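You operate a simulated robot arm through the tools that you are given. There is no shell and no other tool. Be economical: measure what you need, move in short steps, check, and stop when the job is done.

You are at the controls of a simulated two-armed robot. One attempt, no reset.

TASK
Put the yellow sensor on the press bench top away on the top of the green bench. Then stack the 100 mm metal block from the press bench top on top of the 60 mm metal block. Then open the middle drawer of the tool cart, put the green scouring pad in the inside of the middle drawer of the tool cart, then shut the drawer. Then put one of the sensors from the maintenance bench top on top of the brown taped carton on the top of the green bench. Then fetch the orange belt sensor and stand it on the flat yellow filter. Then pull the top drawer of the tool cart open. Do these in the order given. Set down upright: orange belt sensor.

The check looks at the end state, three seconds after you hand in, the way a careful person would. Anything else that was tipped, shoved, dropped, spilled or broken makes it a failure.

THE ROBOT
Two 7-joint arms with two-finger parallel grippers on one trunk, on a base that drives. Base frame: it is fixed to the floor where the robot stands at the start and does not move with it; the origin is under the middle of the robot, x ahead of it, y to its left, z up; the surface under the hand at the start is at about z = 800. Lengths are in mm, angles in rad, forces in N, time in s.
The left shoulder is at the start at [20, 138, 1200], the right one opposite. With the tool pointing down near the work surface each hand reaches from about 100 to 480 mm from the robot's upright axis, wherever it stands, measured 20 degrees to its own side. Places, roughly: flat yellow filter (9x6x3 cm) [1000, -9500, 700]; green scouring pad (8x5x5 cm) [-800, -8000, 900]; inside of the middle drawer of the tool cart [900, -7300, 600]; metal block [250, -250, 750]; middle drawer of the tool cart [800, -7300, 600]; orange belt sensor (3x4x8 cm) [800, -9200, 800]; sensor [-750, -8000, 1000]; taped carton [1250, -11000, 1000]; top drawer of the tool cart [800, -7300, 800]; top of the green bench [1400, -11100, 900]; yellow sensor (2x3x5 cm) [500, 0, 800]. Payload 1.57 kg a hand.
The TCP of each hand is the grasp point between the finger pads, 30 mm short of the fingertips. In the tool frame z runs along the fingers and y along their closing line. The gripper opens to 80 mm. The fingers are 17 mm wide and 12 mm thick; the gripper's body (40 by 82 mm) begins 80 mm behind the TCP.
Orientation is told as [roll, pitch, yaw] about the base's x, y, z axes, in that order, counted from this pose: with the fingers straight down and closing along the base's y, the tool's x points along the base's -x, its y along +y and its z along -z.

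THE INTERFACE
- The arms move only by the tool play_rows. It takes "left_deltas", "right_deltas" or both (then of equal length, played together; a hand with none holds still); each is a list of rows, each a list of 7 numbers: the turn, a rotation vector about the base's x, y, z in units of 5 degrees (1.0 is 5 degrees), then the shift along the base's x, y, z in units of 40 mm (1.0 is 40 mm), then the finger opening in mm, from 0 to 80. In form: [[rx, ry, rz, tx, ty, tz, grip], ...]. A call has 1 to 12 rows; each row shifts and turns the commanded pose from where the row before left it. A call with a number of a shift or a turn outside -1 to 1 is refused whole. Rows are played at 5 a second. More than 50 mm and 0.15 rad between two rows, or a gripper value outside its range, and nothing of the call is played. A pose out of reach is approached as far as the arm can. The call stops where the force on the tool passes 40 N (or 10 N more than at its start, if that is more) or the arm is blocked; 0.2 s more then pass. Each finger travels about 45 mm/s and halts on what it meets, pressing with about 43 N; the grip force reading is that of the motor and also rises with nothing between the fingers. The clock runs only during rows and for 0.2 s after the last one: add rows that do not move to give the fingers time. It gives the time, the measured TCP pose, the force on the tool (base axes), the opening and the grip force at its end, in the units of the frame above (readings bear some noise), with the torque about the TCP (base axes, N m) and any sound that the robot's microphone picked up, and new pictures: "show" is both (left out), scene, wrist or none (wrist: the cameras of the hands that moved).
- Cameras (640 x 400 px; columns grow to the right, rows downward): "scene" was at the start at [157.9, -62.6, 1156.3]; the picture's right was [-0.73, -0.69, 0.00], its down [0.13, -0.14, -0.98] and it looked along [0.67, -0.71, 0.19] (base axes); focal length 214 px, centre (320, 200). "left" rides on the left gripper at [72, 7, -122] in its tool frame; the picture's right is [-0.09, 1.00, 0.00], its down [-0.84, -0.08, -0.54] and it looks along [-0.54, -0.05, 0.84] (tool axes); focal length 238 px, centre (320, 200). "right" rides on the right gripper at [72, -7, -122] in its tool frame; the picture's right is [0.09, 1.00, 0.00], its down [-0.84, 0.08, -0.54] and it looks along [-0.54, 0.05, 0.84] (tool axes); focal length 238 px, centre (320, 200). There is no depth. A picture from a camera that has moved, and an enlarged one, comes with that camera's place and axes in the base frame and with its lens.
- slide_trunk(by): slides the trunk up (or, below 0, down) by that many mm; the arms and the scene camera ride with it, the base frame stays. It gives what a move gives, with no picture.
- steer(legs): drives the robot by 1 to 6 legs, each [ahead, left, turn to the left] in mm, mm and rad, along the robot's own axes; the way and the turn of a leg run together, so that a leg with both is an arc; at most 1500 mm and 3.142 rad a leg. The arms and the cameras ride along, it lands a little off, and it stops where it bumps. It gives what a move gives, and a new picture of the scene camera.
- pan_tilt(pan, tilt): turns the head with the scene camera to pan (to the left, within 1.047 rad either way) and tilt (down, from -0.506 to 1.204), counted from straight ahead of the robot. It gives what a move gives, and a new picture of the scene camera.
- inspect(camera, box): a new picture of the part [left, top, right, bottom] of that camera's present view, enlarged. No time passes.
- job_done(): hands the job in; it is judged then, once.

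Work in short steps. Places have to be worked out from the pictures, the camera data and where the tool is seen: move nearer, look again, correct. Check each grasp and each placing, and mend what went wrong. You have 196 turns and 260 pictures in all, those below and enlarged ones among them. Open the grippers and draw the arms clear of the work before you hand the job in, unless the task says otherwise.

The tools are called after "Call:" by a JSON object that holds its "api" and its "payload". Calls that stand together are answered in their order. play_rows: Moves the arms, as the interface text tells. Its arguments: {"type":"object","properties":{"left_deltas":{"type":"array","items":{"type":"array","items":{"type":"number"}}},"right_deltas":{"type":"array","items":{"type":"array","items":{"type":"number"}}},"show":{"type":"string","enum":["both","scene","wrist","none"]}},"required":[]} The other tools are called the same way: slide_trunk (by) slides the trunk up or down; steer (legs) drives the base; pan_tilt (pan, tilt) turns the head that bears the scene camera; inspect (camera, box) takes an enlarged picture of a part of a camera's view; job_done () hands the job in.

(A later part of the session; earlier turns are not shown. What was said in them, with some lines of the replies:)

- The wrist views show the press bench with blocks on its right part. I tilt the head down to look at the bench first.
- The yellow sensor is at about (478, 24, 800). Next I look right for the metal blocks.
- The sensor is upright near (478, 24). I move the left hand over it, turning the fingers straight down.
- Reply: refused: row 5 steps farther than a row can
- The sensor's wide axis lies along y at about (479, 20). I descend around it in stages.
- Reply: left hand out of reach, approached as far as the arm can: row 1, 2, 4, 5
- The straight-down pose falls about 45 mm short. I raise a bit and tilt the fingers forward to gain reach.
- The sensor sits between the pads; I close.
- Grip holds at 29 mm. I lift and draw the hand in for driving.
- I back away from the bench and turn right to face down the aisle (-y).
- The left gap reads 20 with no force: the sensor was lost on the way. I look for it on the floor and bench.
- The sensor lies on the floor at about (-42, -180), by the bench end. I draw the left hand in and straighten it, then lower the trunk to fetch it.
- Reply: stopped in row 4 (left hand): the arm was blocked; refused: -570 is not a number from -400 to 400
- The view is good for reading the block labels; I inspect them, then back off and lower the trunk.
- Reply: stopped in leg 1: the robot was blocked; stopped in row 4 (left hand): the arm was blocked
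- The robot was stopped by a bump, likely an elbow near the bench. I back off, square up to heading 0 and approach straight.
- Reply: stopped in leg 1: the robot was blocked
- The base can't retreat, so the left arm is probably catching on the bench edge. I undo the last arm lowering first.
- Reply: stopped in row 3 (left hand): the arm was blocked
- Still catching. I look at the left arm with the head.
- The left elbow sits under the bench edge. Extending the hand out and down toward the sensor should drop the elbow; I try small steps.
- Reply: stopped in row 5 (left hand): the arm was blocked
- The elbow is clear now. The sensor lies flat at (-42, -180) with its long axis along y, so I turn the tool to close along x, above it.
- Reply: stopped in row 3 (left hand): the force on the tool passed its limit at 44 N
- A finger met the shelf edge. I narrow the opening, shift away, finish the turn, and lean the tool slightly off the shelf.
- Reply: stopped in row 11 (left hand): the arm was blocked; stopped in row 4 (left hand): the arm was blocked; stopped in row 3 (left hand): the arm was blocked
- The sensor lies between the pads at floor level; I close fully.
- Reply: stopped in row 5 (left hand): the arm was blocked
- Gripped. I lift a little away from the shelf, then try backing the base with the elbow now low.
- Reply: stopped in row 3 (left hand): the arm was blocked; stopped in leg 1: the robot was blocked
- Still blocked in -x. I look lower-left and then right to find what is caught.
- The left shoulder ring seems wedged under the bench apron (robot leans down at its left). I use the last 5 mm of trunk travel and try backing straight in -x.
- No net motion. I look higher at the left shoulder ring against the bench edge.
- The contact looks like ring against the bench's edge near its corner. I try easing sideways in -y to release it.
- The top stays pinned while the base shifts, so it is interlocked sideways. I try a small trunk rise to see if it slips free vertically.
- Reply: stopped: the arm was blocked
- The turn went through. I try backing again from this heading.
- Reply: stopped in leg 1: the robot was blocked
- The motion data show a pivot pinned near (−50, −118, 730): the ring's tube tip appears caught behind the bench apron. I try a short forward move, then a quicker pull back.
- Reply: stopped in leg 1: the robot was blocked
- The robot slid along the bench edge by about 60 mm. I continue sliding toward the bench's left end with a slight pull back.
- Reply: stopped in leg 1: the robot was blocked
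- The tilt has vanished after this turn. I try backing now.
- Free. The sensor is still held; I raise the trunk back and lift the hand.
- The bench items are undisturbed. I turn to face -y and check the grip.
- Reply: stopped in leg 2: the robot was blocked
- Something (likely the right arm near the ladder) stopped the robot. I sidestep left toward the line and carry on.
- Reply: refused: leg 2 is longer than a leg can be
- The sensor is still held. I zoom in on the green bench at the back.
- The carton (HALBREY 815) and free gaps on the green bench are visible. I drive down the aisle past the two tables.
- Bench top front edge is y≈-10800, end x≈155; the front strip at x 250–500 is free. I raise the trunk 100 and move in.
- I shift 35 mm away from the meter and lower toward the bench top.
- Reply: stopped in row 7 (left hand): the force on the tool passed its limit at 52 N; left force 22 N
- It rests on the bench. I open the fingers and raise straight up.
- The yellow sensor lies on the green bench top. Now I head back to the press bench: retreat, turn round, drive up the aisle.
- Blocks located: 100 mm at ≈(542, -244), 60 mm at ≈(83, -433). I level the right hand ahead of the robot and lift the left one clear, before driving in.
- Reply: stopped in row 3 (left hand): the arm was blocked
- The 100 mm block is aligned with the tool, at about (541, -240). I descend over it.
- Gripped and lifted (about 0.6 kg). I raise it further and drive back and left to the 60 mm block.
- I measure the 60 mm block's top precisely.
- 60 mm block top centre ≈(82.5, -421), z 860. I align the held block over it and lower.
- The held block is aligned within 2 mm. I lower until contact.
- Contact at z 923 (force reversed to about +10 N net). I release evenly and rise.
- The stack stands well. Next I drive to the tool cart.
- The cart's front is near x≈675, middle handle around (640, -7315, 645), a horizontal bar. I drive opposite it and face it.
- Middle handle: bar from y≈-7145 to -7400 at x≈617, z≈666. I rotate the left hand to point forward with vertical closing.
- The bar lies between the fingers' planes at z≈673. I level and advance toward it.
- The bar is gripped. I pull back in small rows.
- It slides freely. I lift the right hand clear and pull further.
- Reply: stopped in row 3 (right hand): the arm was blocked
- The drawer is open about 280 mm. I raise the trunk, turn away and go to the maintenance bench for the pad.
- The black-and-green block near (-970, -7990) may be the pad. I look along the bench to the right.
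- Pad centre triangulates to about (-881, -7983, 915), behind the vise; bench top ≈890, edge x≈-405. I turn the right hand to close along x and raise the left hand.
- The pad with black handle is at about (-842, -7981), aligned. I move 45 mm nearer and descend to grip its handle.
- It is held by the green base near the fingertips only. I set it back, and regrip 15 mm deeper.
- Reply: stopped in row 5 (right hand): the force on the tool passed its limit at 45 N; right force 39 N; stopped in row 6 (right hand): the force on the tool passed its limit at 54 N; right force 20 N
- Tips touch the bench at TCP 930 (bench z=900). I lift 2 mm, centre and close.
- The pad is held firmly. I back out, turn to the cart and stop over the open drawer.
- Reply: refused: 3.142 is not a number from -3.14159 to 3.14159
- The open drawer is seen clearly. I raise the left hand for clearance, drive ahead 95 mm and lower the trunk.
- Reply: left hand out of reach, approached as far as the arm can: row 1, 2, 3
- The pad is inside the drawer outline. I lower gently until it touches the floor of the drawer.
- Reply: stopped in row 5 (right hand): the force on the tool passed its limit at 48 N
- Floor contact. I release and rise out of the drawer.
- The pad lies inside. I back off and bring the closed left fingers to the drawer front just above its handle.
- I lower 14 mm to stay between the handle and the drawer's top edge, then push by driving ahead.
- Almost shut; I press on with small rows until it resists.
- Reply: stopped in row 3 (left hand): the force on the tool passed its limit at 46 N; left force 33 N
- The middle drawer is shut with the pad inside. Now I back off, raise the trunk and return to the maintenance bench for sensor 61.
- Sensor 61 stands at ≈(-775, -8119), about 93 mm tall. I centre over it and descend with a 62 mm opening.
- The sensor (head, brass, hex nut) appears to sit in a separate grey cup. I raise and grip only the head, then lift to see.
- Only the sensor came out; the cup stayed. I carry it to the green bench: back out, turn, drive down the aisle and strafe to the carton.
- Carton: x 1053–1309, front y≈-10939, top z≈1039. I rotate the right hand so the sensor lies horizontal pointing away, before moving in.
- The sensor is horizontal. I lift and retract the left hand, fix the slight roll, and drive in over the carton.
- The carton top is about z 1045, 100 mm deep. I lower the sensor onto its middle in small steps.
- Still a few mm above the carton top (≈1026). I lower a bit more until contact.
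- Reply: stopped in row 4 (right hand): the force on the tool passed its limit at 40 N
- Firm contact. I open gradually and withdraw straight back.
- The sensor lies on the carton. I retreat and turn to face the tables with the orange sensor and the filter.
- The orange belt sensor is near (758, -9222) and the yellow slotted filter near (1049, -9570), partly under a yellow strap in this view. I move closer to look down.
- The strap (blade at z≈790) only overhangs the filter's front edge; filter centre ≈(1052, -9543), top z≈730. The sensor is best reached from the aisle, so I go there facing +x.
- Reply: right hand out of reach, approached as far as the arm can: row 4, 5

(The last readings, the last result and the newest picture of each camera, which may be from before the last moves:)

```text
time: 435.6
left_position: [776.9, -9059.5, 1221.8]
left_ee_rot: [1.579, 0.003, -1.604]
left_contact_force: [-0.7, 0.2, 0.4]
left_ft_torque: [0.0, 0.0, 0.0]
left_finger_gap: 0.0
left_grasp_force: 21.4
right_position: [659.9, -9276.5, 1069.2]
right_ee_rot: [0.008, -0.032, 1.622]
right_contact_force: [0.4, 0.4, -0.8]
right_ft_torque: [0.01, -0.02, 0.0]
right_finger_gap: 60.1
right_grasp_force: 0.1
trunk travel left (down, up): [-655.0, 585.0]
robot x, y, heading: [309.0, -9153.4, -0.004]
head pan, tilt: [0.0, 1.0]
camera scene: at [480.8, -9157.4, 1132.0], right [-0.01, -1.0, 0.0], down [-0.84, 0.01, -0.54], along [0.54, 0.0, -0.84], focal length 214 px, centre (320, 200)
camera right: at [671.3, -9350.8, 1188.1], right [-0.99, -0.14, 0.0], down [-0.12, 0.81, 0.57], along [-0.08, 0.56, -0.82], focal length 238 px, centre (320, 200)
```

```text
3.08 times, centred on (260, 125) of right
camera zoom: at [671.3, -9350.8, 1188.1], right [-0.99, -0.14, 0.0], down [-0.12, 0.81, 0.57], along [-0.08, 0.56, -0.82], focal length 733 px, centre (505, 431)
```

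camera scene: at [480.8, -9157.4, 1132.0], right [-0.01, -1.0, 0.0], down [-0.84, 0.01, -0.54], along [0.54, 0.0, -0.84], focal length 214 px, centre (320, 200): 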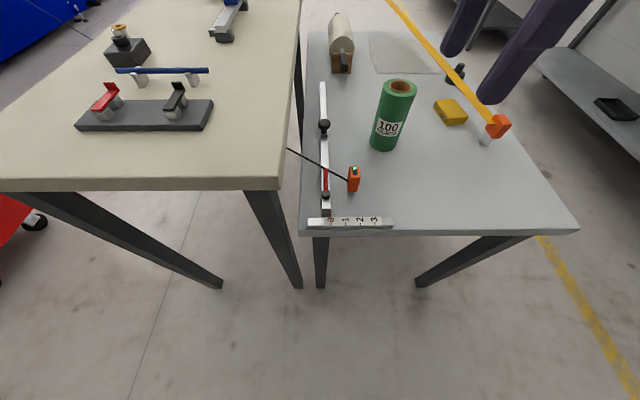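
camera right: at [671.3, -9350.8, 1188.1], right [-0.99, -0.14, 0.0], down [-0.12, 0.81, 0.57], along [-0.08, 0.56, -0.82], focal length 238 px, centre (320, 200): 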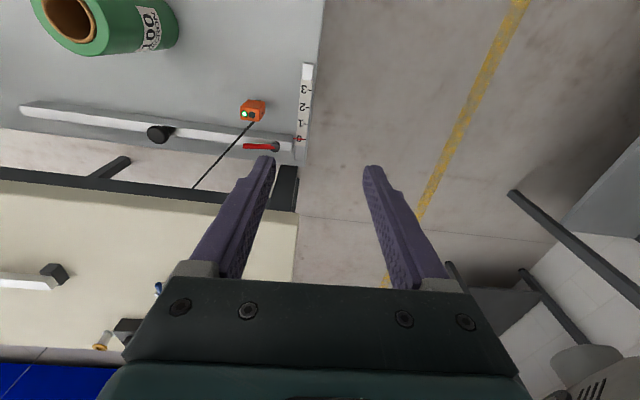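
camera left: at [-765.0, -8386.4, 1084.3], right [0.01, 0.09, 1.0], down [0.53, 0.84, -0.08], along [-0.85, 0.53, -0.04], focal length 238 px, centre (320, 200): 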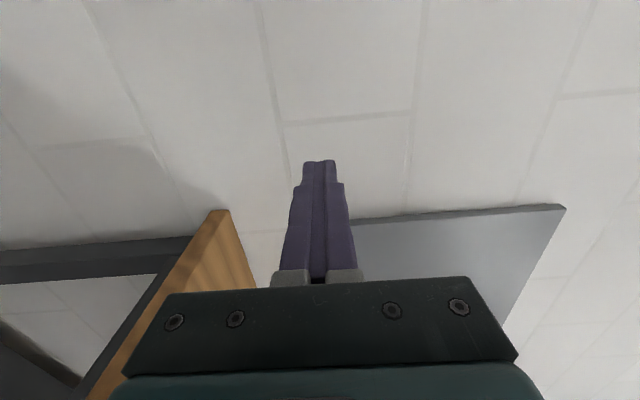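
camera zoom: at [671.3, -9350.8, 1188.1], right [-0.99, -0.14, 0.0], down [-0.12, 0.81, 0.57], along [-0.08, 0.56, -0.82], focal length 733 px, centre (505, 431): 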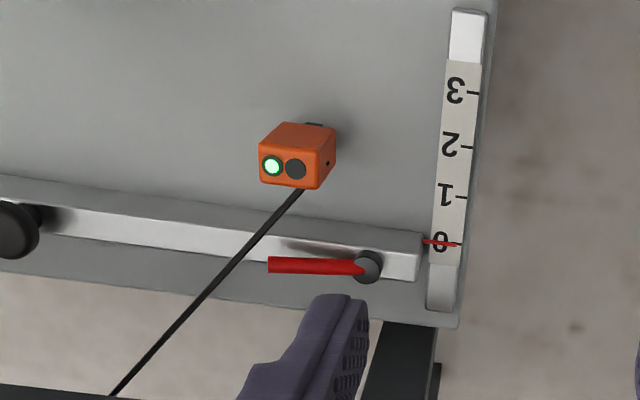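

The orange sensor stands at ≈(778, -9230), top z≈780. I lower the trunk 200, move nearer, and position the right hand above it.

Call:
{"api": "slide_trunk", "payload": {"by": -200}}

Call:
{"api": "steer", "payload": {"legs": [[90, 30, 0]]}}

Call:
{"api": "play_rows", "payload": {"right_deltas": [[0, 0.4, -0.5, 0.5, 0.2, 0.5, 70], [-0.1, 0, 0, 0.3, 0.2, 0, 70], [0, 0, 0, 0, 0, 0, 70]], "show": "wrist"}}

```text
time: 437.7
left_position: [777.1, -9059.8, 1023.7]
left_ee_rot: [1.579, 0.002, -1.605]
left_contact_force: [-0.8, -0.3, 0.0]
left_ft_torque: [0.0, -0.03, 0.0]
left_finger_gap: 0.1
left_grasp_force: 21.5
right_position: [660.2, -9275.6, 868.5]
right_ee_rot: [0.006, -0.032, 1.623]
right_contact_force: [0.3, 0.9, 0.3]
right_ft_torque: [-0.01, 0.01, 0.01]
right_finger_gap: 60.1
right_grasp_force: 0.1
trunk travel left (down, up): [-455.0, 785.0]
robot x, y, heading: [310.9, -9155.3, -0.006]
head pan, tilt: [0.0, 1.0]
```

```text
time: 438.9
left_position: [866.2, -9028.8, 1021.2]
left_ee_rot: [1.579, 0.002, -1.607]
left_contact_force: [0.4, 0.2, -0.3]
left_ft_torque: [0.02, 0.0, -0.02]
left_finger_gap: 0.1
left_grasp_force: 21.0
right_position: [747.8, -9245.7, 868.0]
right_ee_rot: [0.002, -0.035, 1.621]
right_contact_force: [-0.1, 0.7, 0.0]
right_ft_torque: [-0.01, 0.03, -0.02]
right_finger_gap: 59.9
right_grasp_force: 0.0
trunk travel left (down, up): [-455.0, 785.0]
robot x, y, heading: [400.9, -9123.4, -0.006]
head pan, tilt: [0.0, 1.0]
camera scene: at [569.7, -9127.3, 932.1], right [-0.01, -1.0, 0.0], down [-0.84, 0.01, -0.54], along [0.54, 0.0, -0.84], focal length 214 px, centre (320, 200)
```

scene: 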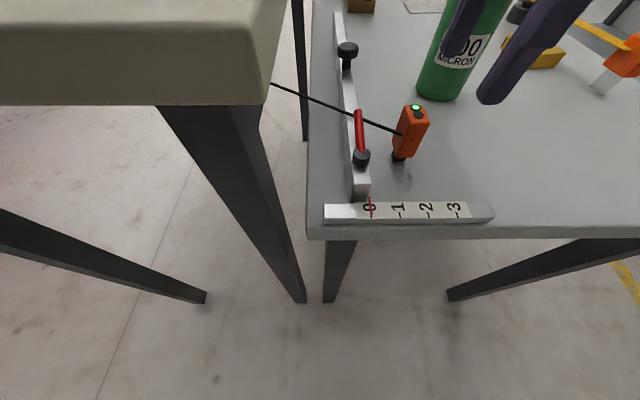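

```text
time: 439.6
left_position: [864.7, -9029.5, 1022.2]
left_ee_rot: [1.577, 0.001, -1.605]
left_contact_force: [0.2, 0.2, 0.2]
left_ft_torque: [0.01, 0.02, 0.0]
left_finger_gap: 0.2
left_grasp_force: 21.2
right_position: [780.0, -9229.3, 888.3]
right_ee_rot: [0.036, -0.026, 1.574]
right_contact_force: [0.1, -0.1, 0.4]
right_ft_torque: [0.02, 0.04, -0.02]
right_finger_gap: 70.2
right_grasp_force: 0.1
trunk travel left (down, up): [-455.0, 785.0]
robot x, y, heading: [402.7, -9121.9, -0.004]
head pan, tilt: [0.0, 1.0]
camera right: at [792.9, -9304.8, 1007.3], right [-0.99, -0.1, 0.04], down [-0.06, 0.82, 0.57], along [-0.09, 0.56, -0.82], focal length 238 px, centre (320, 200)
```

right: 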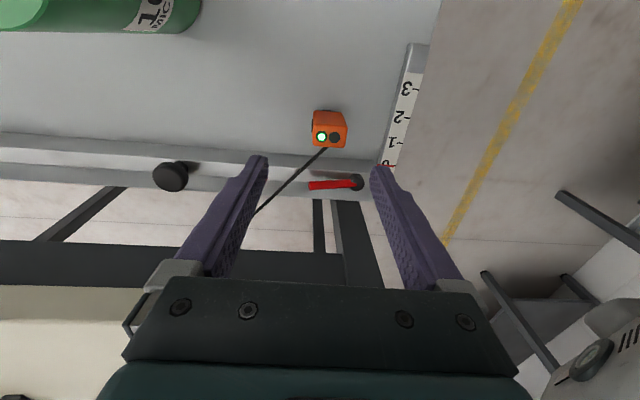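

Refined: sensor top at ≈(769, -9230, 795). I centre and descend to its middle.

Call:
{"api": "play_rows", "payload": {"right_deltas": [[0, 0, 0, -0.28, -0.03, -0.5, 70], [0, 0, 0, 0, 0, -0.9, 70], [0, 0, 0, 0, 0, -0.9, 70], [0, 0, 0, 0, 0, -0.9, 70], [0, 0, 0, 0, 0, 0, 70]], "show": "both"}}

```text
time: 440.9
left_position: [865.5, -9030.2, 1022.6]
left_ee_rot: [1.58, 0.001, -1.606]
left_contact_force: [-0.1, -0.2, 0.4]
left_ft_torque: [0.0, -0.03, -0.03]
left_finger_gap: 0.1
left_grasp_force: 21.0
right_position: [767.2, -9231.8, 758.8]
right_ee_rot: [0.038, -0.027, 1.578]
right_contact_force: [0.3, 0.1, 0.2]
right_ft_torque: [0.01, -0.02, 0.04]
right_finger_gap: 70.1
right_grasp_force: 0.0
trunk travel left (down, up): [-455.0, 785.0]
robot x, y, heading: [398.5, -9124.5, -0.009]
head pan, tilt: [0.0, 1.0]
camera scene: at [569.3, -9127.5, 932.0], right [-0.01, -1.0, 0.0], down [-0.84, 0.01, -0.54], along [0.54, 0.0, -0.84], focal length 214 px, centre (320, 200)
camera right: at [780.3, -9305.7, 878.6], right [-0.99, -0.1, 0.04], down [-0.06, 0.82, 0.57], along [-0.09, 0.56, -0.82], focal length 238 px, centre (320, 200)
```

scene: 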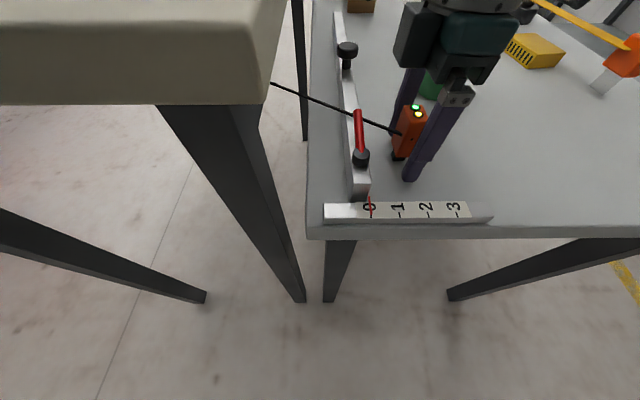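
right: 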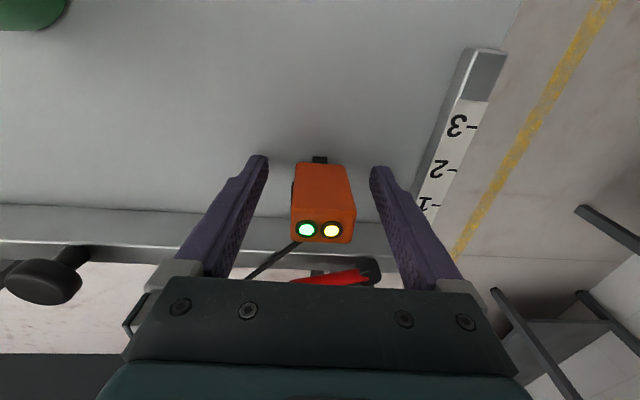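

Call:
{"api": "play_rows", "payload": {"right_deltas": [[0, 0, 0, 0, 0, 0, 50], [0, 0, 0, 0, 0, 0, 25], [0, 0, 0, 0, 0, 0, 0], [0, 0, 0, 0, 0, 0, 0], [0, 0, 0, 0, 0, 0.4, 0], [0, 0, 0, 0, 0, 0.8, 0], [0, 0, 0, 0, 0, 0.9, 0], [0, 0, 0, 0, 0, 0.9, 0], [0, 0, 0, 0, 0, 0.9, 0]], "show": "both"}}

```text
time: 442.9
left_position: [865.8, -9031.1, 1023.5]
left_ee_rot: [1.579, 0.001, -1.606]
left_contact_force: [0.4, 0.6, 0.2]
left_ft_torque: [-0.02, -0.01, -0.01]
left_finger_gap: 0.0
left_grasp_force: 21.5
right_position: [768.5, -9229.6, 917.4]
right_ee_rot: [0.04, -0.027, 1.574]
right_contact_force: [-0.1, -0.2, -0.6]
right_ft_torque: [0.0, 0.02, -0.04]
right_finger_gap: 31.3
right_grasp_force: 40.3
trunk travel left (down, up): [-455.0, 785.0]
robot x, y, heading: [397.4, -9125.5, -0.01]
head pan, tilt: [0.0, 1.0]
camera scene: at [569.4, -9127.6, 932.0], right [-0.01, -1.0, 0.0], down [-0.84, 0.01, -0.54], along [0.54, 0.0, -0.84], focal length 214 px, centre (320, 200)
camera right: at [780.9, -9304.5, 1036.9], right [-0.99, -0.1, 0.04], down [-0.06, 0.82, 0.57], along [-0.09, 0.56, -0.82], focal length 238 px, centre (320, 200)
```

scene: 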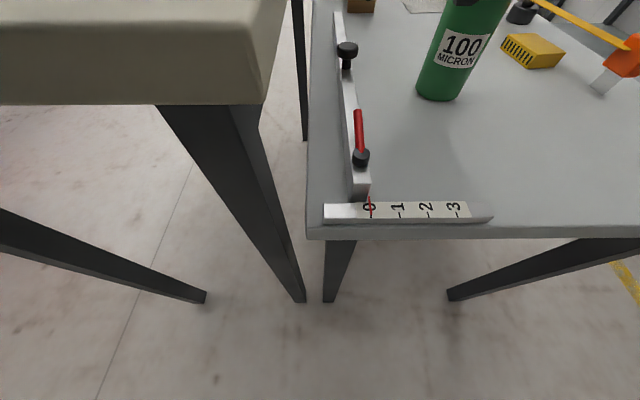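
right: 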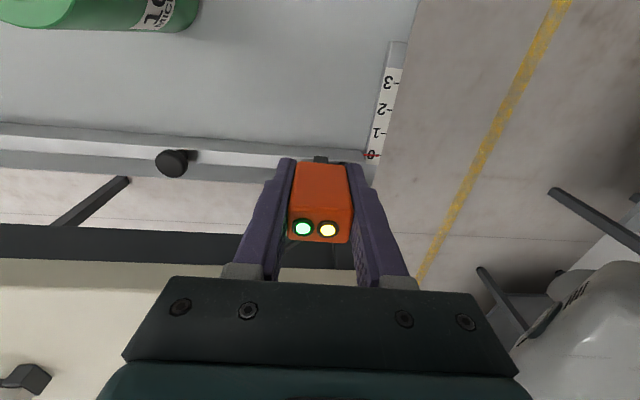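

Held (31 mm). I raise the trunk 100 and drive so the hand comes over the filter.

Call:
{"api": "slide_trunk", "payload": {"by": 110}}

Call:
{"api": "steer", "payload": {"legs": [[0, -310, 0], [235, 0, 0]]}}

Call:
{"api": "play_rows", "payload": {"right_deltas": [[0, 0, 0, 0, 0, 0, 0]], "show": "wrist"}}

```text
time: 444.3
left_position: [866.2, -9030.6, 1132.6]
left_ee_rot: [1.578, 0.001, -1.606]
left_contact_force: [-0.2, 1.3, 0.8]
left_ft_torque: [-0.01, 0.0, 0.0]
left_finger_gap: 0.0
left_grasp_force: 22.3
right_position: [767.7, -9230.3, 1026.1]
right_ee_rot: [0.042, -0.026, 1.577]
right_contact_force: [-1.0, -0.1, -0.8]
right_ft_torque: [0.0, -0.01, -0.02]
right_finger_gap: 31.1
right_grasp_force: 39.8
trunk travel left (down, up): [-565.0, 675.0]
robot x, y, heading: [401.0, -9124.3, -0.007]
head pan, tilt: [0.0, 1.0]
```

```text
time: 447.7
left_position: [1095.1, -9334.2, 1133.1]
left_ee_rot: [1.579, 0.0, -1.609]
left_contact_force: [0.4, -0.1, -0.2]
left_ft_torque: [-0.01, 0.05, -0.02]
left_finger_gap: 0.0
left_grasp_force: 21.1
right_position: [997.2, -9533.3, 1026.1]
right_ee_rot: [0.041, -0.027, 1.574]
right_contact_force: [-0.1, 0.9, -1.2]
right_ft_torque: [0.03, 0.02, -0.02]
right_finger_gap: 31.4
right_grasp_force: 40.1
trunk travel left (down, up): [-565.0, 675.0]
robot x, y, heading: [627.3, -9431.0, -0.012]
head pan, tilt: [0.0, 1.0]
camera scene: at [798.8, -9431.0, 1042.1], right [-0.01, -1.0, 0.0], down [-0.84, 0.01, -0.54], along [0.54, -0.01, -0.84], focal length 214 px, centre (320, 200)
```

scene: 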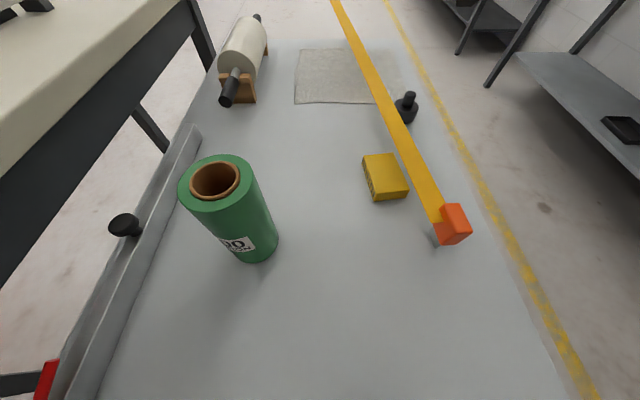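

```text
time: 448.1
left_position: [1094.9, -9335.0, 1131.8]
left_ee_rot: [1.579, -0.001, -1.608]
left_contact_force: [0.6, 0.2, -0.2]
left_ft_torque: [0.01, 0.0, -0.02]
left_finger_gap: 0.2
left_grasp_force: 21.4
right_position: [998.7, -9534.0, 1026.3]
right_ee_rot: [0.039, -0.026, 1.574]
right_contact_force: [-0.5, -0.4, -1.2]
right_ft_torque: [0.01, 0.0, -0.03]
right_finger_gap: 31.2
right_grasp_force: 40.1
trunk travel left (down, up): [-565.0, 675.0]
robot x, y, heading: [627.2, -9429.1, -0.013]
head pan, tilt: [0.0, 1.0]
camera right: at [1009.9, -9608.4, 1146.4], right [-0.99, -0.1, 0.04], down [-0.06, 0.82, 0.57], along [-0.09, 0.56, -0.82], focal length 238 px, centre (320, 200)
```

right: 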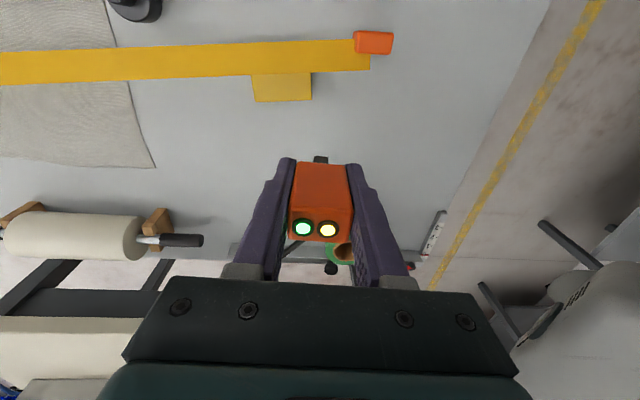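

Call:
{"api": "inspect", "payload": {"camera": "scene", "box": [340, 130, 480, 250]}}

Call:
{"api": "inspect", "payload": {"camera": "right", "box": [230, 20, 410, 130]}}

```text
3.33 times, centred on (410, 190) of scene
camera zoom: at [798.6, -9431.0, 1042.0], right [-0.01, -1.0, 0.0], down [-0.84, 0.01, -0.54], along [0.54, -0.01, -0.84], focal length 715 px, centre (20, 233)
```

zoom: 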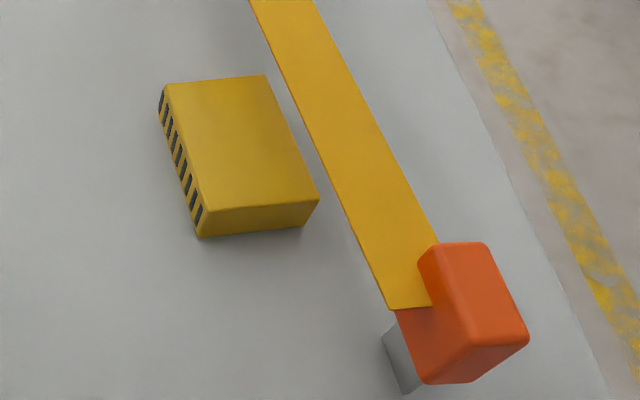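

```text
3.56 times, centred on (320, 75) of right
camera zoom: at [1009.9, -9608.4, 1146.4], right [-0.99, -0.1, 0.04], down [-0.06, 0.82, 0.57], along [-0.09, 0.56, -0.82], focal length 848 px, centre (320, 644)
```

zoom: 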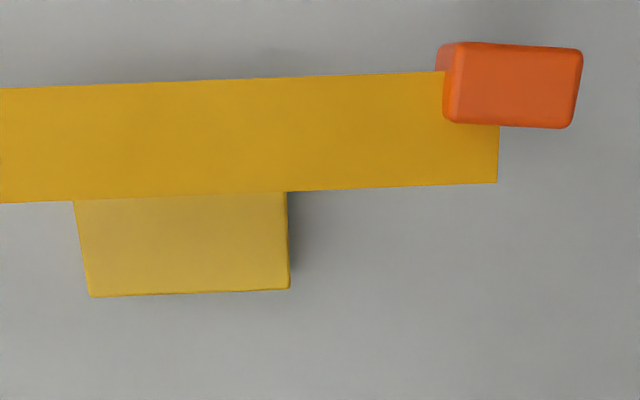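

Filter top is z≈752, centre ≈(1043, -9549); the strap edge is at y≈-9565 (z 790). I aim the sensor at (1043, -9538) and lower to just above it.

Call:
{"api": "play_rows", "payload": {"right_deltas": [[0, 0, 0, 0.55, -0.05, 0, 0], [0, 0, 0, 0.55, -0.05, 0, 0], [0, 0, 0, 0, 0, -1, 0], [0, 0, 0, 0, 0, -1, 0], [0, 0, 0, 0, 0, -1, 0], [0, 0, 0, 0, 0, -1, 0], [0, 0, 0, 0, 0, -1, 0], [0, 0, 0, 0, 0, -0.3, 0], [0, 0, 0, 0, 0, 0, 0]], "show": "both"}}

```text
time: 450.1
left_position: [1094.9, -9333.6, 1132.7]
left_ee_rot: [1.577, 0.003, -1.608]
left_contact_force: [-0.1, 0.5, -0.8]
left_ft_torque: [-0.02, 0.0, 0.0]
left_finger_gap: 0.2
left_grasp_force: 20.9
right_position: [1041.5, -9538.1, 814.1]
right_ee_rot: [0.04, -0.027, 1.574]
right_contact_force: [-0.5, -1.3, -0.6]
right_ft_torque: [-0.01, 0.0, 0.0]
right_finger_gap: 31.4
right_grasp_force: 39.9
trunk travel left (down, up): [-565.0, 675.0]
robot x, y, heading: [628.4, -9426.7, -0.009]
head pan, tilt: [0.0, 1.0]
camera scene: at [798.6, -9431.0, 1042.0], right [-0.01, -1.0, 0.0], down [-0.84, 0.01, -0.54], along [0.54, -0.01, -0.84], focal length 214 px, centre (320, 200)
camera right: at [1053.9, -9612.9, 934.4], right [-0.99, -0.1, 0.04], down [-0.06, 0.82, 0.57], along [-0.09, 0.56, -0.82], focal length 238 px, centre (320, 200)
```

scene: 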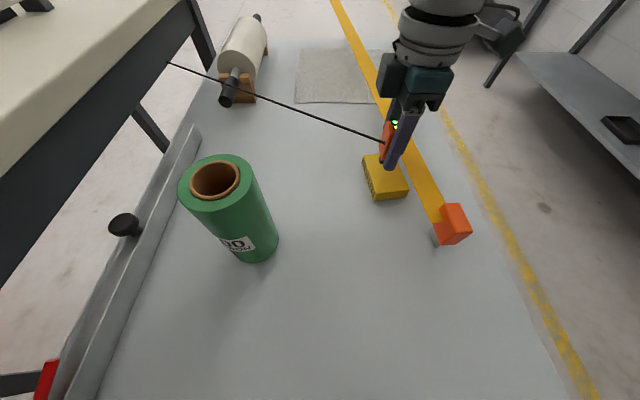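
right: 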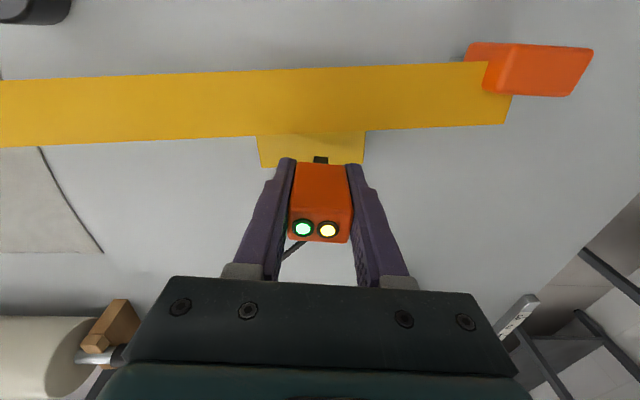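

Call:
{"api": "inspect", "payload": {"camera": "scene", "box": [350, 110, 450, 210]}}

```text
4.00 times, centred on (400, 160) of scene
camera zoom: at [798.6, -9431.0, 1042.0], right [-0.01, -1.0, 0.0], down [-0.84, 0.01, -0.54], along [0.54, -0.01, -0.84], focal length 858 px, centre (0, 360)
```

zoom: 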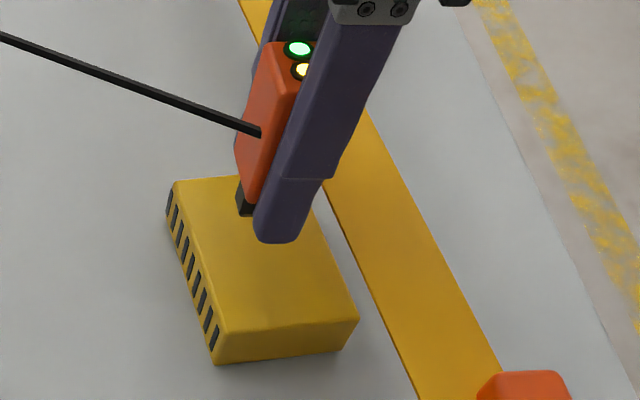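

The foot is above the filter, clear of the strap. I lower to contact.

Call:
{"api": "play_rows", "payload": {"right_deltas": [[0, 0, 0, 0.02, -0.03, -0.35, 0], [0, 0, 0, 0, 0, -0.15, 0], [0, 0, 0, 0, 0, -0.08, 0], [0, 0, 0, 0, 0, -0.06, 0], [0, 0, 0, 0, 0, -0.05, 0], [0, 0, 0, 0, 0, 0, 0]], "show": "none"}}

Call:
{"api": "inspect", "payload": {"camera": "scene", "box": [350, 110, 450, 210]}}

```text
time: 451.5
left_position: [1094.6, -9333.5, 1132.1]
left_ee_rot: [1.577, 0.001, -1.606]
left_contact_force: [0.4, 0.4, -0.1]
left_ft_torque: [-0.03, -0.01, 0.01]
left_finger_gap: 0.0
left_grasp_force: 21.0
right_position: [1041.8, -9538.0, 787.2]
right_ee_rot: [0.039, -0.025, 1.575]
right_contact_force: [1.4, 0.2, -0.6]
right_ft_torque: [0.02, 0.01, 0.02]
right_finger_gap: 31.0
right_grasp_force: 39.9
trunk travel left (down, up): [-565.0, 675.0]
robot x, y, heading: [627.2, -9428.8, -0.007]
head pan, tilt: [0.0, 1.0]
```

```text
4.00 times, centred on (400, 160) of scene
camera zoom: at [798.6, -9431.0, 1042.0], right [-0.01, -1.0, 0.0], down [-0.84, 0.01, -0.54], along [0.54, -0.01, -0.84], focal length 858 px, centre (0, 360)
```

zoom: 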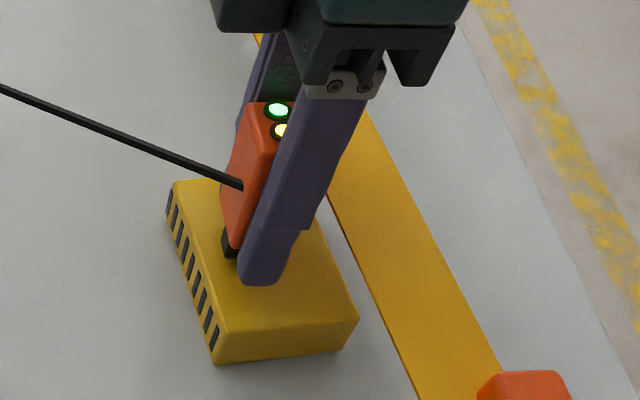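

Call:
{"api": "play_rows", "payload": {"right_deltas": [[0, 0, 0, 0, -0.1, 0, 0], [0, 0, 0, 0, 0, -0.06, 0], [0, 0, 0, 0, 0, -0.06, 0], [0, 0, 0, 0, 0, -0.06, 0], [0, 0, 0, 0, 0, -0.06, 0], [0, 0, 0, 0, 0, 0, 0]], "show": "none"}}

```text
time: 452.4
left_position: [1094.6, -9334.9, 1132.4]
left_ee_rot: [1.581, 0.002, -1.608]
left_contact_force: [0.8, -0.1, 0.1]
left_ft_torque: [0.04, 0.03, 0.02]
left_finger_gap: 0.0
left_grasp_force: 21.0
right_position: [1044.2, -9542.3, 783.7]
right_ee_rot: [0.039, -0.028, 1.574]
right_contact_force: [-4.5, -2.0, 17.9]
right_ft_torque: [-0.07, 0.21, -0.02]
right_finger_gap: 31.1
right_grasp_force: 40.4
trunk travel left (down, up): [-565.0, 675.0]
robot x, y, heading: [629.7, -9428.9, -0.017]
head pan, tilt: [0.0, 1.0]
stopped in row 4 (right hand): the force on the tool passed its limit at 42 N (the readings are from after the stop); the commanded pose is now the measured one
```

Contact. I ease 1 mm, open evenly and lift straight off.

Call:
{"api": "play_rows", "payload": {"right_deltas": [[0, 0, 0, 0, 0, 0.04, 0], [0, 0, 0, 0, 0, 0, 40], [0, 0, 0, 0, 0, 0, 50], [0, 0, 0, 0, 0, 0, 50], [0, 0, 0, 0, 0, 0.5, 50], [0, 0, 0, 0, 0, 1, 50], [0, 0, 0, 0, 0, 1, 55], [0, 0, 0, 0, 0, 1, 60], [0, 0, 0, 0, 0, 1, 60]], "show": "both"}}

```text
time: 454.4
left_position: [1095.4, -9334.2, 1131.5]
left_ee_rot: [1.579, 0.001, -1.608]
left_contact_force: [0.6, 0.5, -0.6]
left_ft_torque: [-0.01, -0.01, -0.03]
left_finger_gap: 0.0
left_grasp_force: 20.9
right_position: [1042.2, -9543.0, 966.0]
right_ee_rot: [0.04, -0.031, 1.575]
right_contact_force: [0.2, 0.4, 0.1]
right_ft_torque: [0.04, 0.05, 0.02]
right_finger_gap: 60.2
right_grasp_force: 0.0
trunk travel left (down, up): [-565.0, 675.0]
robot x, y, heading: [626.9, -9424.5, -0.013]
head pan, tilt: [0.0, 1.0]
camera scene: at [798.7, -9431.4, 1042.0], right [-0.01, -1.0, 0.0], down [-0.84, 0.01, -0.54], along [0.54, -0.01, -0.84], focal length 214 px, centre (320, 200)
camera right: at [1055.3, -9617.2, 1085.5], right [-0.99, -0.1, 0.04], down [-0.06, 0.82, 0.57], along [-0.09, 0.56, -0.82], focal length 238 px, centre (320, 200)
```

scene: 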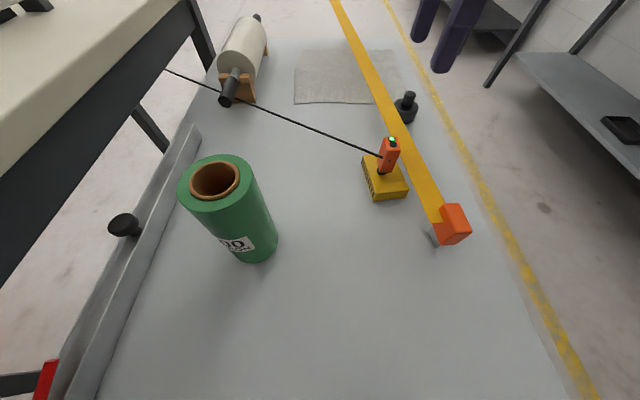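
right: 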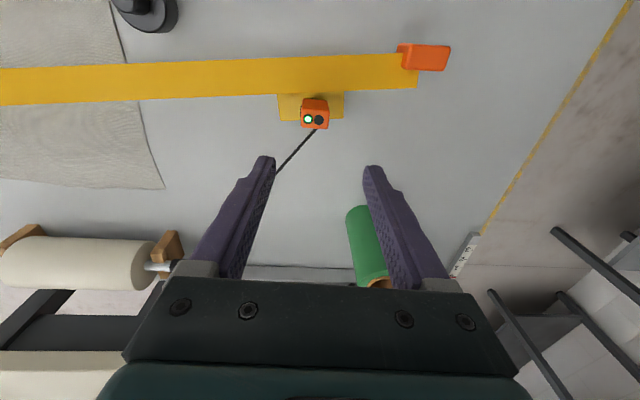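

The orange sensor stands upright on the filter. Last task: I back into the aisle, slide along to the cart, and lower the left hand to the top handle's height.

Call:
{"api": "steer", "payload": {"legs": [[-620, 0, 0.013], [0, 1500, 0], [0, 560, 0]]}}

Call:
{"api": "slide_trunk", "payload": {"by": -286}}

Call:
{"api": "play_rows", "payload": {"left_deltas": [[0, 0, 0, 0, 0, 0, 40], [0, 0, 0, 0, 0, 0, 70], [0, 0, 0, 0, 0, 0, 70]], "show": "wrist"}}

```text
time: 467.7
left_position: [483.0, -7272.7, 1132.6]
left_ee_rot: [1.578, 0.002, -1.604]
left_contact_force: [-0.5, -0.5, 0.7]
left_ft_torque: [0.0, -0.01, -0.01]
left_finger_gap: 0.0
left_grasp_force: 21.1
right_position: [431.6, -7480.8, 966.2]
right_ee_rot: [0.039, -0.03, 1.578]
right_contact_force: [-0.7, 0.8, -0.2]
right_ft_torque: [0.02, -0.01, -0.01]
right_finger_gap: 59.9
right_grasp_force: 0.0
trunk travel left (down, up): [-565.0, 675.0]
robot x, y, heading: [16.7, -7368.2, -0.005]
head pan, tilt: [0.0, 1.0]
camera scene: at [186.2, -7371.2, 1042.0], right [-0.01, -1.0, 0.0], down [-0.84, 0.01, -0.54], along [0.54, 0.0, -0.84], focal length 214 px, centre (320, 200)
```

scene: 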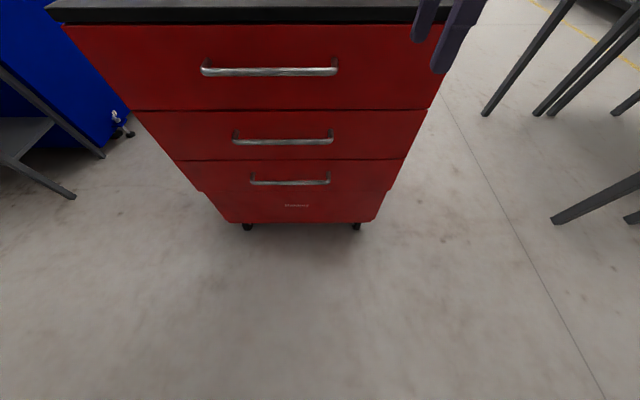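

```text
time: 470.6
left_position: [482.5, -7273.3, 846.1]
left_ee_rot: [1.579, 0.002, -1.606]
left_contact_force: [-0.4, -0.1, 0.3]
left_ft_torque: [-0.02, 0.01, 0.04]
left_finger_gap: 0.2
left_grasp_force: 21.4
right_position: [430.5, -7481.3, 680.0]
right_ee_rot: [0.037, -0.029, 1.577]
right_contact_force: [-0.5, -0.1, -0.7]
right_ft_torque: [-0.04, -0.01, -0.01]
right_finger_gap: 59.9
right_grasp_force: 0.0
trunk travel left (down, up): [-279.0, 961.0]
robot x, y, heading: [16.5, -7369.1, -0.003]
head pan, tilt: [0.0, 1.0]
```

```text
time: 471.4
left_position: [482.5, -7274.1, 845.7]
left_ee_rot: [1.578, 0.0, -1.604]
left_contact_force: [0.5, -0.5, 0.7]
left_ft_torque: [0.0, 0.02, -0.02]
left_finger_gap: 66.1
left_grasp_force: 0.0
right_position: [430.7, -7480.6, 680.2]
right_ee_rot: [0.039, -0.031, 1.579]
right_contact_force: [0.0, 0.0, 0.4]
right_ft_torque: [-0.02, 0.02, -0.03]
right_finger_gap: 60.3
right_grasp_force: 0.0
trunk travel left (down, up): [-279.0, 961.0]
robot x, y, heading: [15.2, -7367.9, -0.004]
head pan, tilt: [0.0, 1.0]
camera left: at [362.4, -7196.4, 852.4], right [-0.01, -0.09, 1.0], down [-0.57, -0.82, -0.08], along [0.82, -0.57, -0.04], focal length 238 px, centre (320, 200)
```

left: 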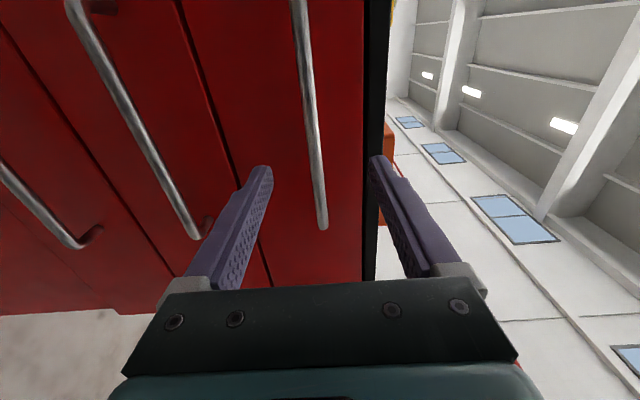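

The bar is at z≈841. I lower 5 mm, narrow the fingers and advance onto it, then close.

Call:
{"api": "play_rows", "payload": {"left_deltas": [[0, 0, 0, 0.5, 0, -0.12, 45], [0, 0, 0, 0.8, 0, 0, 45], [0, 0, 0, 0.8, 0, 0, 45], [0, 0, 0, 0.5, 0, 0, 45], [0, 0, 0, 0.35, 0, 0, 45], [0, 0, 0, 0, 0, 0, 20], [0, 0, 0, 0, 0, 0, 0], [0, 0, 0, 0, 0, 0, 0]], "show": "wrist"}}

```text
time: 473.2
left_position: [599.8, -7273.4, 840.2]
left_ee_rot: [1.577, 0.001, -1.603]
left_contact_force: [2.1, -0.5, -5.5]
left_ft_torque: [-0.08, -0.07, -0.1]
left_finger_gap: 13.9
left_grasp_force: 22.1
right_position: [431.0, -7481.7, 680.6]
right_ee_rot: [0.037, -0.029, 1.577]
right_contact_force: [0.4, -0.2, 1.0]
right_ft_torque: [0.01, 0.02, 0.02]
right_finger_gap: 59.8
right_grasp_force: 0.0
trunk travel left (down, up): [-279.0, 961.0]
robot x, y, heading: [15.5, -7369.4, -0.006]
head pan, tilt: [0.0, 1.0]
camera left: at [480.4, -7196.1, 846.7], right [-0.01, -0.09, 1.0], down [-0.57, -0.82, -0.08], along [0.82, -0.57, -0.05], focal length 238 px, centre (320, 200)
```

left: 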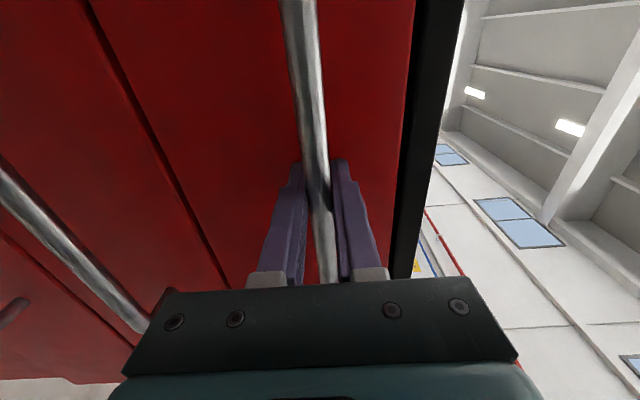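

The top handle is gripped. I pull by backing the base.

Call:
{"api": "steer", "payload": {"legs": [[-130, 0, 0], [-140, 0, 0]]}}

```text
time: 475.2
left_position: [395.6, -7272.7, 839.7]
left_ee_rot: [1.572, 0.001, -1.61]
left_contact_force: [1.7, -3.2, 4.0]
left_ft_torque: [0.09, 0.15, 0.24]
left_finger_gap: 13.5
left_grasp_force: 30.4
right_position: [229.0, -7477.6, 682.4]
right_ee_rot: [0.033, -0.028, 1.587]
right_contact_force: [-0.1, 0.2, 0.2]
right_ft_torque: [-0.03, 0.0, 0.01]
right_finger_gap: 60.2
right_grasp_force: 0.0
trunk travel left (down, up): [-279.0, 961.0]
robot x, y, heading: [-193.5, -7367.9, -0.002]
head pan, tilt: [0.0, 1.0]
stopped in leg 2: the force on the tool passed its limit at 49 N (the readings are from after the stop); the commanded pose is now the measured one
camera scene: at [-15.7, -7369.8, 757.6], right [0.0, -1.0, 0.0], down [-0.84, 0.0, -0.55], along [0.55, 0.0, -0.84], focal length 214 px, centre (320, 200)
```

scene: 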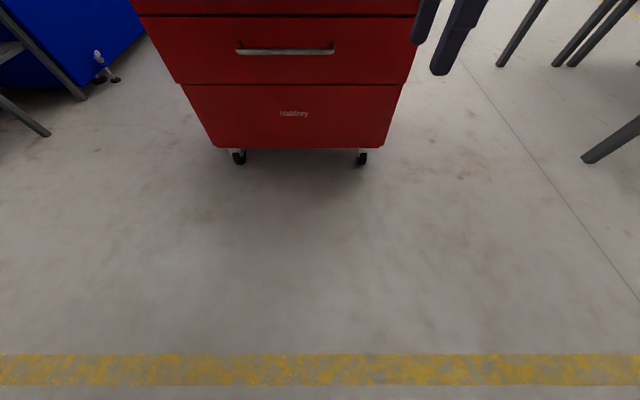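

It stopped at about 205 mm travel (end stop). I release, withdraw the hand and look.

Call:
{"api": "play_rows", "payload": {"left_deltas": [[0, 0, 0, 0.05, 0, 0, 30], [0, 0, 0, 0, 0, 0, 50], [0, 0, 0, 0, 0, 0, 50], [0, 0, 0, -0.6, 0, 0, 50], [0, 0, 0, -0.8, 0, 0, 50], [0, 0, 0, -0.8, 0, 0, 50]], "show": "none"}}

Call:
{"api": "pan_tilt", "payload": {"pan": 0, "tilt": 0.1}}

```text
time: 476.6
left_position: [308.4, -7273.7, 838.2]
left_ee_rot: [1.571, -0.002, -1.607]
left_contact_force: [0.9, 0.0, 0.8]
left_ft_torque: [0.0, -0.01, 0.01]
left_finger_gap: 50.0
left_grasp_force: 0.1
right_position: [230.1, -7479.5, 681.6]
right_ee_rot: [0.035, -0.027, 1.586]
right_contact_force: [0.5, -0.3, 0.8]
right_ft_torque: [0.02, -0.01, 0.01]
right_finger_gap: 60.3
right_grasp_force: 0.0
trunk travel left (down, up): [-279.0, 961.0]
robot x, y, heading: [-196.1, -7363.6, -0.003]
head pan, tilt: [0.0, 1.0]
```

```text
time: 477.8
left_position: [307.9, -7272.8, 838.4]
left_ee_rot: [1.569, -0.001, -1.606]
left_contact_force: [-0.1, -0.6, -0.1]
left_ft_torque: [0.02, -0.01, 0.03]
left_finger_gap: 49.9
left_grasp_force: 0.1
right_position: [229.4, -7478.7, 681.8]
right_ee_rot: [0.034, -0.026, 1.586]
right_contact_force: [-0.2, 0.0, 0.0]
right_ft_torque: [-0.01, 0.0, 0.04]
right_finger_gap: 59.8
right_grasp_force: 0.0
trunk travel left (down, up): [-279.0, 961.0]
robot x, y, heading: [-194.4, -7370.5, 0.001]
head pan, tilt: [0.0, 0.099]
camera scene: at [5.6, -7370.8, 835.7], right [0.0, -1.0, 0.0], down [-0.09, 0.0, -1.0], along [1.0, 0.0, -0.09], focal length 214 px, centre (320, 200)
```

scene: 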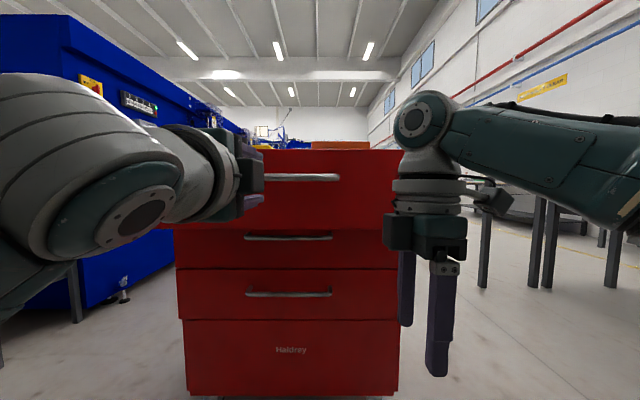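

Call:
{"api": "slide_trunk", "payload": {"by": 280}}

Call:
{"api": "steer", "payload": {"legs": [[-100, 0, 0]]}}

Call:
{"api": "pan_tilt", "payload": {"pan": 0, "tilt": 0.5}}

```text
time: 480.6
left_position: [297.9, -7273.5, 1114.1]
left_ee_rot: [1.563, 0.0, -1.606]
left_contact_force: [-0.4, 0.2, -0.2]
left_ft_torque: [-0.05, -0.01, -0.01]
left_finger_gap: 50.1
left_grasp_force: 0.1
right_position: [219.1, -7476.4, 957.6]
right_ee_rot: [0.043, -0.029, 1.586]
right_contact_force: [0.0, -0.1, -0.1]
right_ft_torque: [-0.01, 0.0, 0.04]
right_finger_gap: 59.9
right_grasp_force: 0.0
trunk travel left (down, up): [-559.0, 681.0]
robot x, y, heading: [-196.1, -7369.2, 0.0]
head pan, tilt: [0.0, 0.099]
```

```text
time: 481.8
left_position: [197.2, -7271.7, 1114.7]
left_ee_rot: [1.561, 0.0, -1.606]
left_contact_force: [-0.4, -0.4, -0.6]
left_ft_torque: [-0.01, 0.0, -0.02]
left_finger_gap: 50.2
left_grasp_force: 0.0
right_position: [117.6, -7477.1, 958.0]
right_ee_rot: [0.044, -0.029, 1.586]
right_contact_force: [0.1, 0.5, 0.2]
right_ft_torque: [-0.01, -0.02, 0.02]
right_finger_gap: 59.8
right_grasp_force: 0.0
trunk travel left (down, up): [-559.0, 681.0]
robot x, y, heading: [-295.7, -7363.0, -0.002]
head pan, tilt: [0.0, 0.099]
camera scene: at [-104.3, -7368.5, 1114.1], right [0.0, -1.0, 0.0], down [-0.1, 0.0, -0.99], along [0.99, 0.0, -0.1], focal length 214 px, centre (320, 200)
```

scene: 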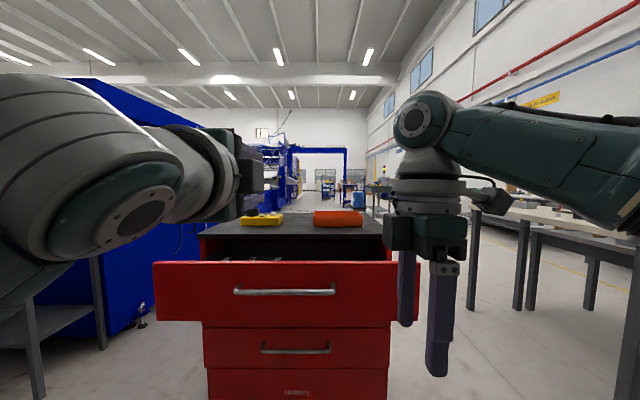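

```text
time: 482.6
left_position: [198.7, -7270.9, 1113.4]
left_ee_rot: [1.561, 0.0, -1.606]
left_contact_force: [-0.2, 0.6, -0.3]
left_ft_torque: [-0.03, -0.03, 0.02]
left_finger_gap: 50.2
left_grasp_force: 0.0
right_position: [118.7, -7476.8, 958.1]
right_ee_rot: [0.045, -0.027, 1.587]
right_contact_force: [0.3, -0.3, 0.0]
right_ft_torque: [-0.01, -0.04, -0.03]
right_finger_gap: 60.2
right_grasp_force: 0.0
trunk travel left (down, up): [-559.0, 681.0]
robot x, y, heading: [-299.0, -7364.8, -0.002]
head pan, tilt: [0.0, 0.499]
camera scene: at [-105.1, -7368.5, 1077.2], right [0.0, -1.0, 0.0], down [-0.48, 0.0, -0.88], along [0.88, 0.0, -0.48], focal length 214 px, centre (320, 200)
```

scene: 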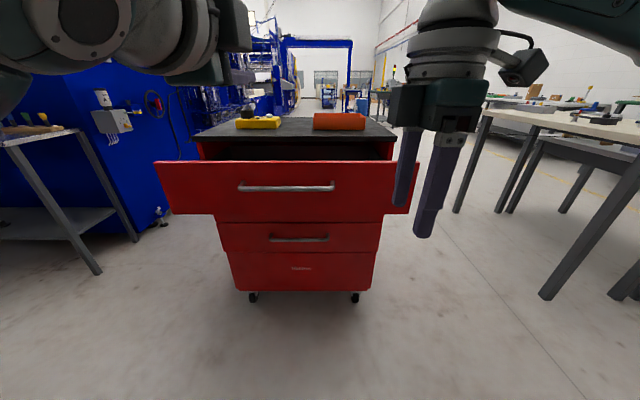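

The top drawer stands open, the middle one is shut, and both hands are empty and clear. I hand the job in.

Call:
{"api": "job_done", "payload": {}}

```text
The job is handed in.
```

I did all six steps in the order you gave and handed the job in. Some things went wrong along the way that could affect the check:

- **Yellow sensor:** it fell to the floor during the first drive. I picked it up again, and it now lies flat on the green bench top.
- **Press bench:** the robot got caught on the bench's edge while I was fetching the dropped sensor. I freed it, and the bench and everything on it looked undisturbed afterwards.
- **Metal blocks:** the 100 mm block stands on the 60 mm block.
- **Scouring pad:** it is inside the middle drawer, which is shut.
- **Maintenance bench sensor:** I took the one marked 61, and it lies on its side on top of the carton. The carton may have shifted a few millimetres as I set it down.
- **Orange belt sensor:** it stands upright on the yellow filter, clear of the strap, with its cable still attached.
- **Top drawer:** it is open about 205 mm. It stopped there under force, probably at its end stop.
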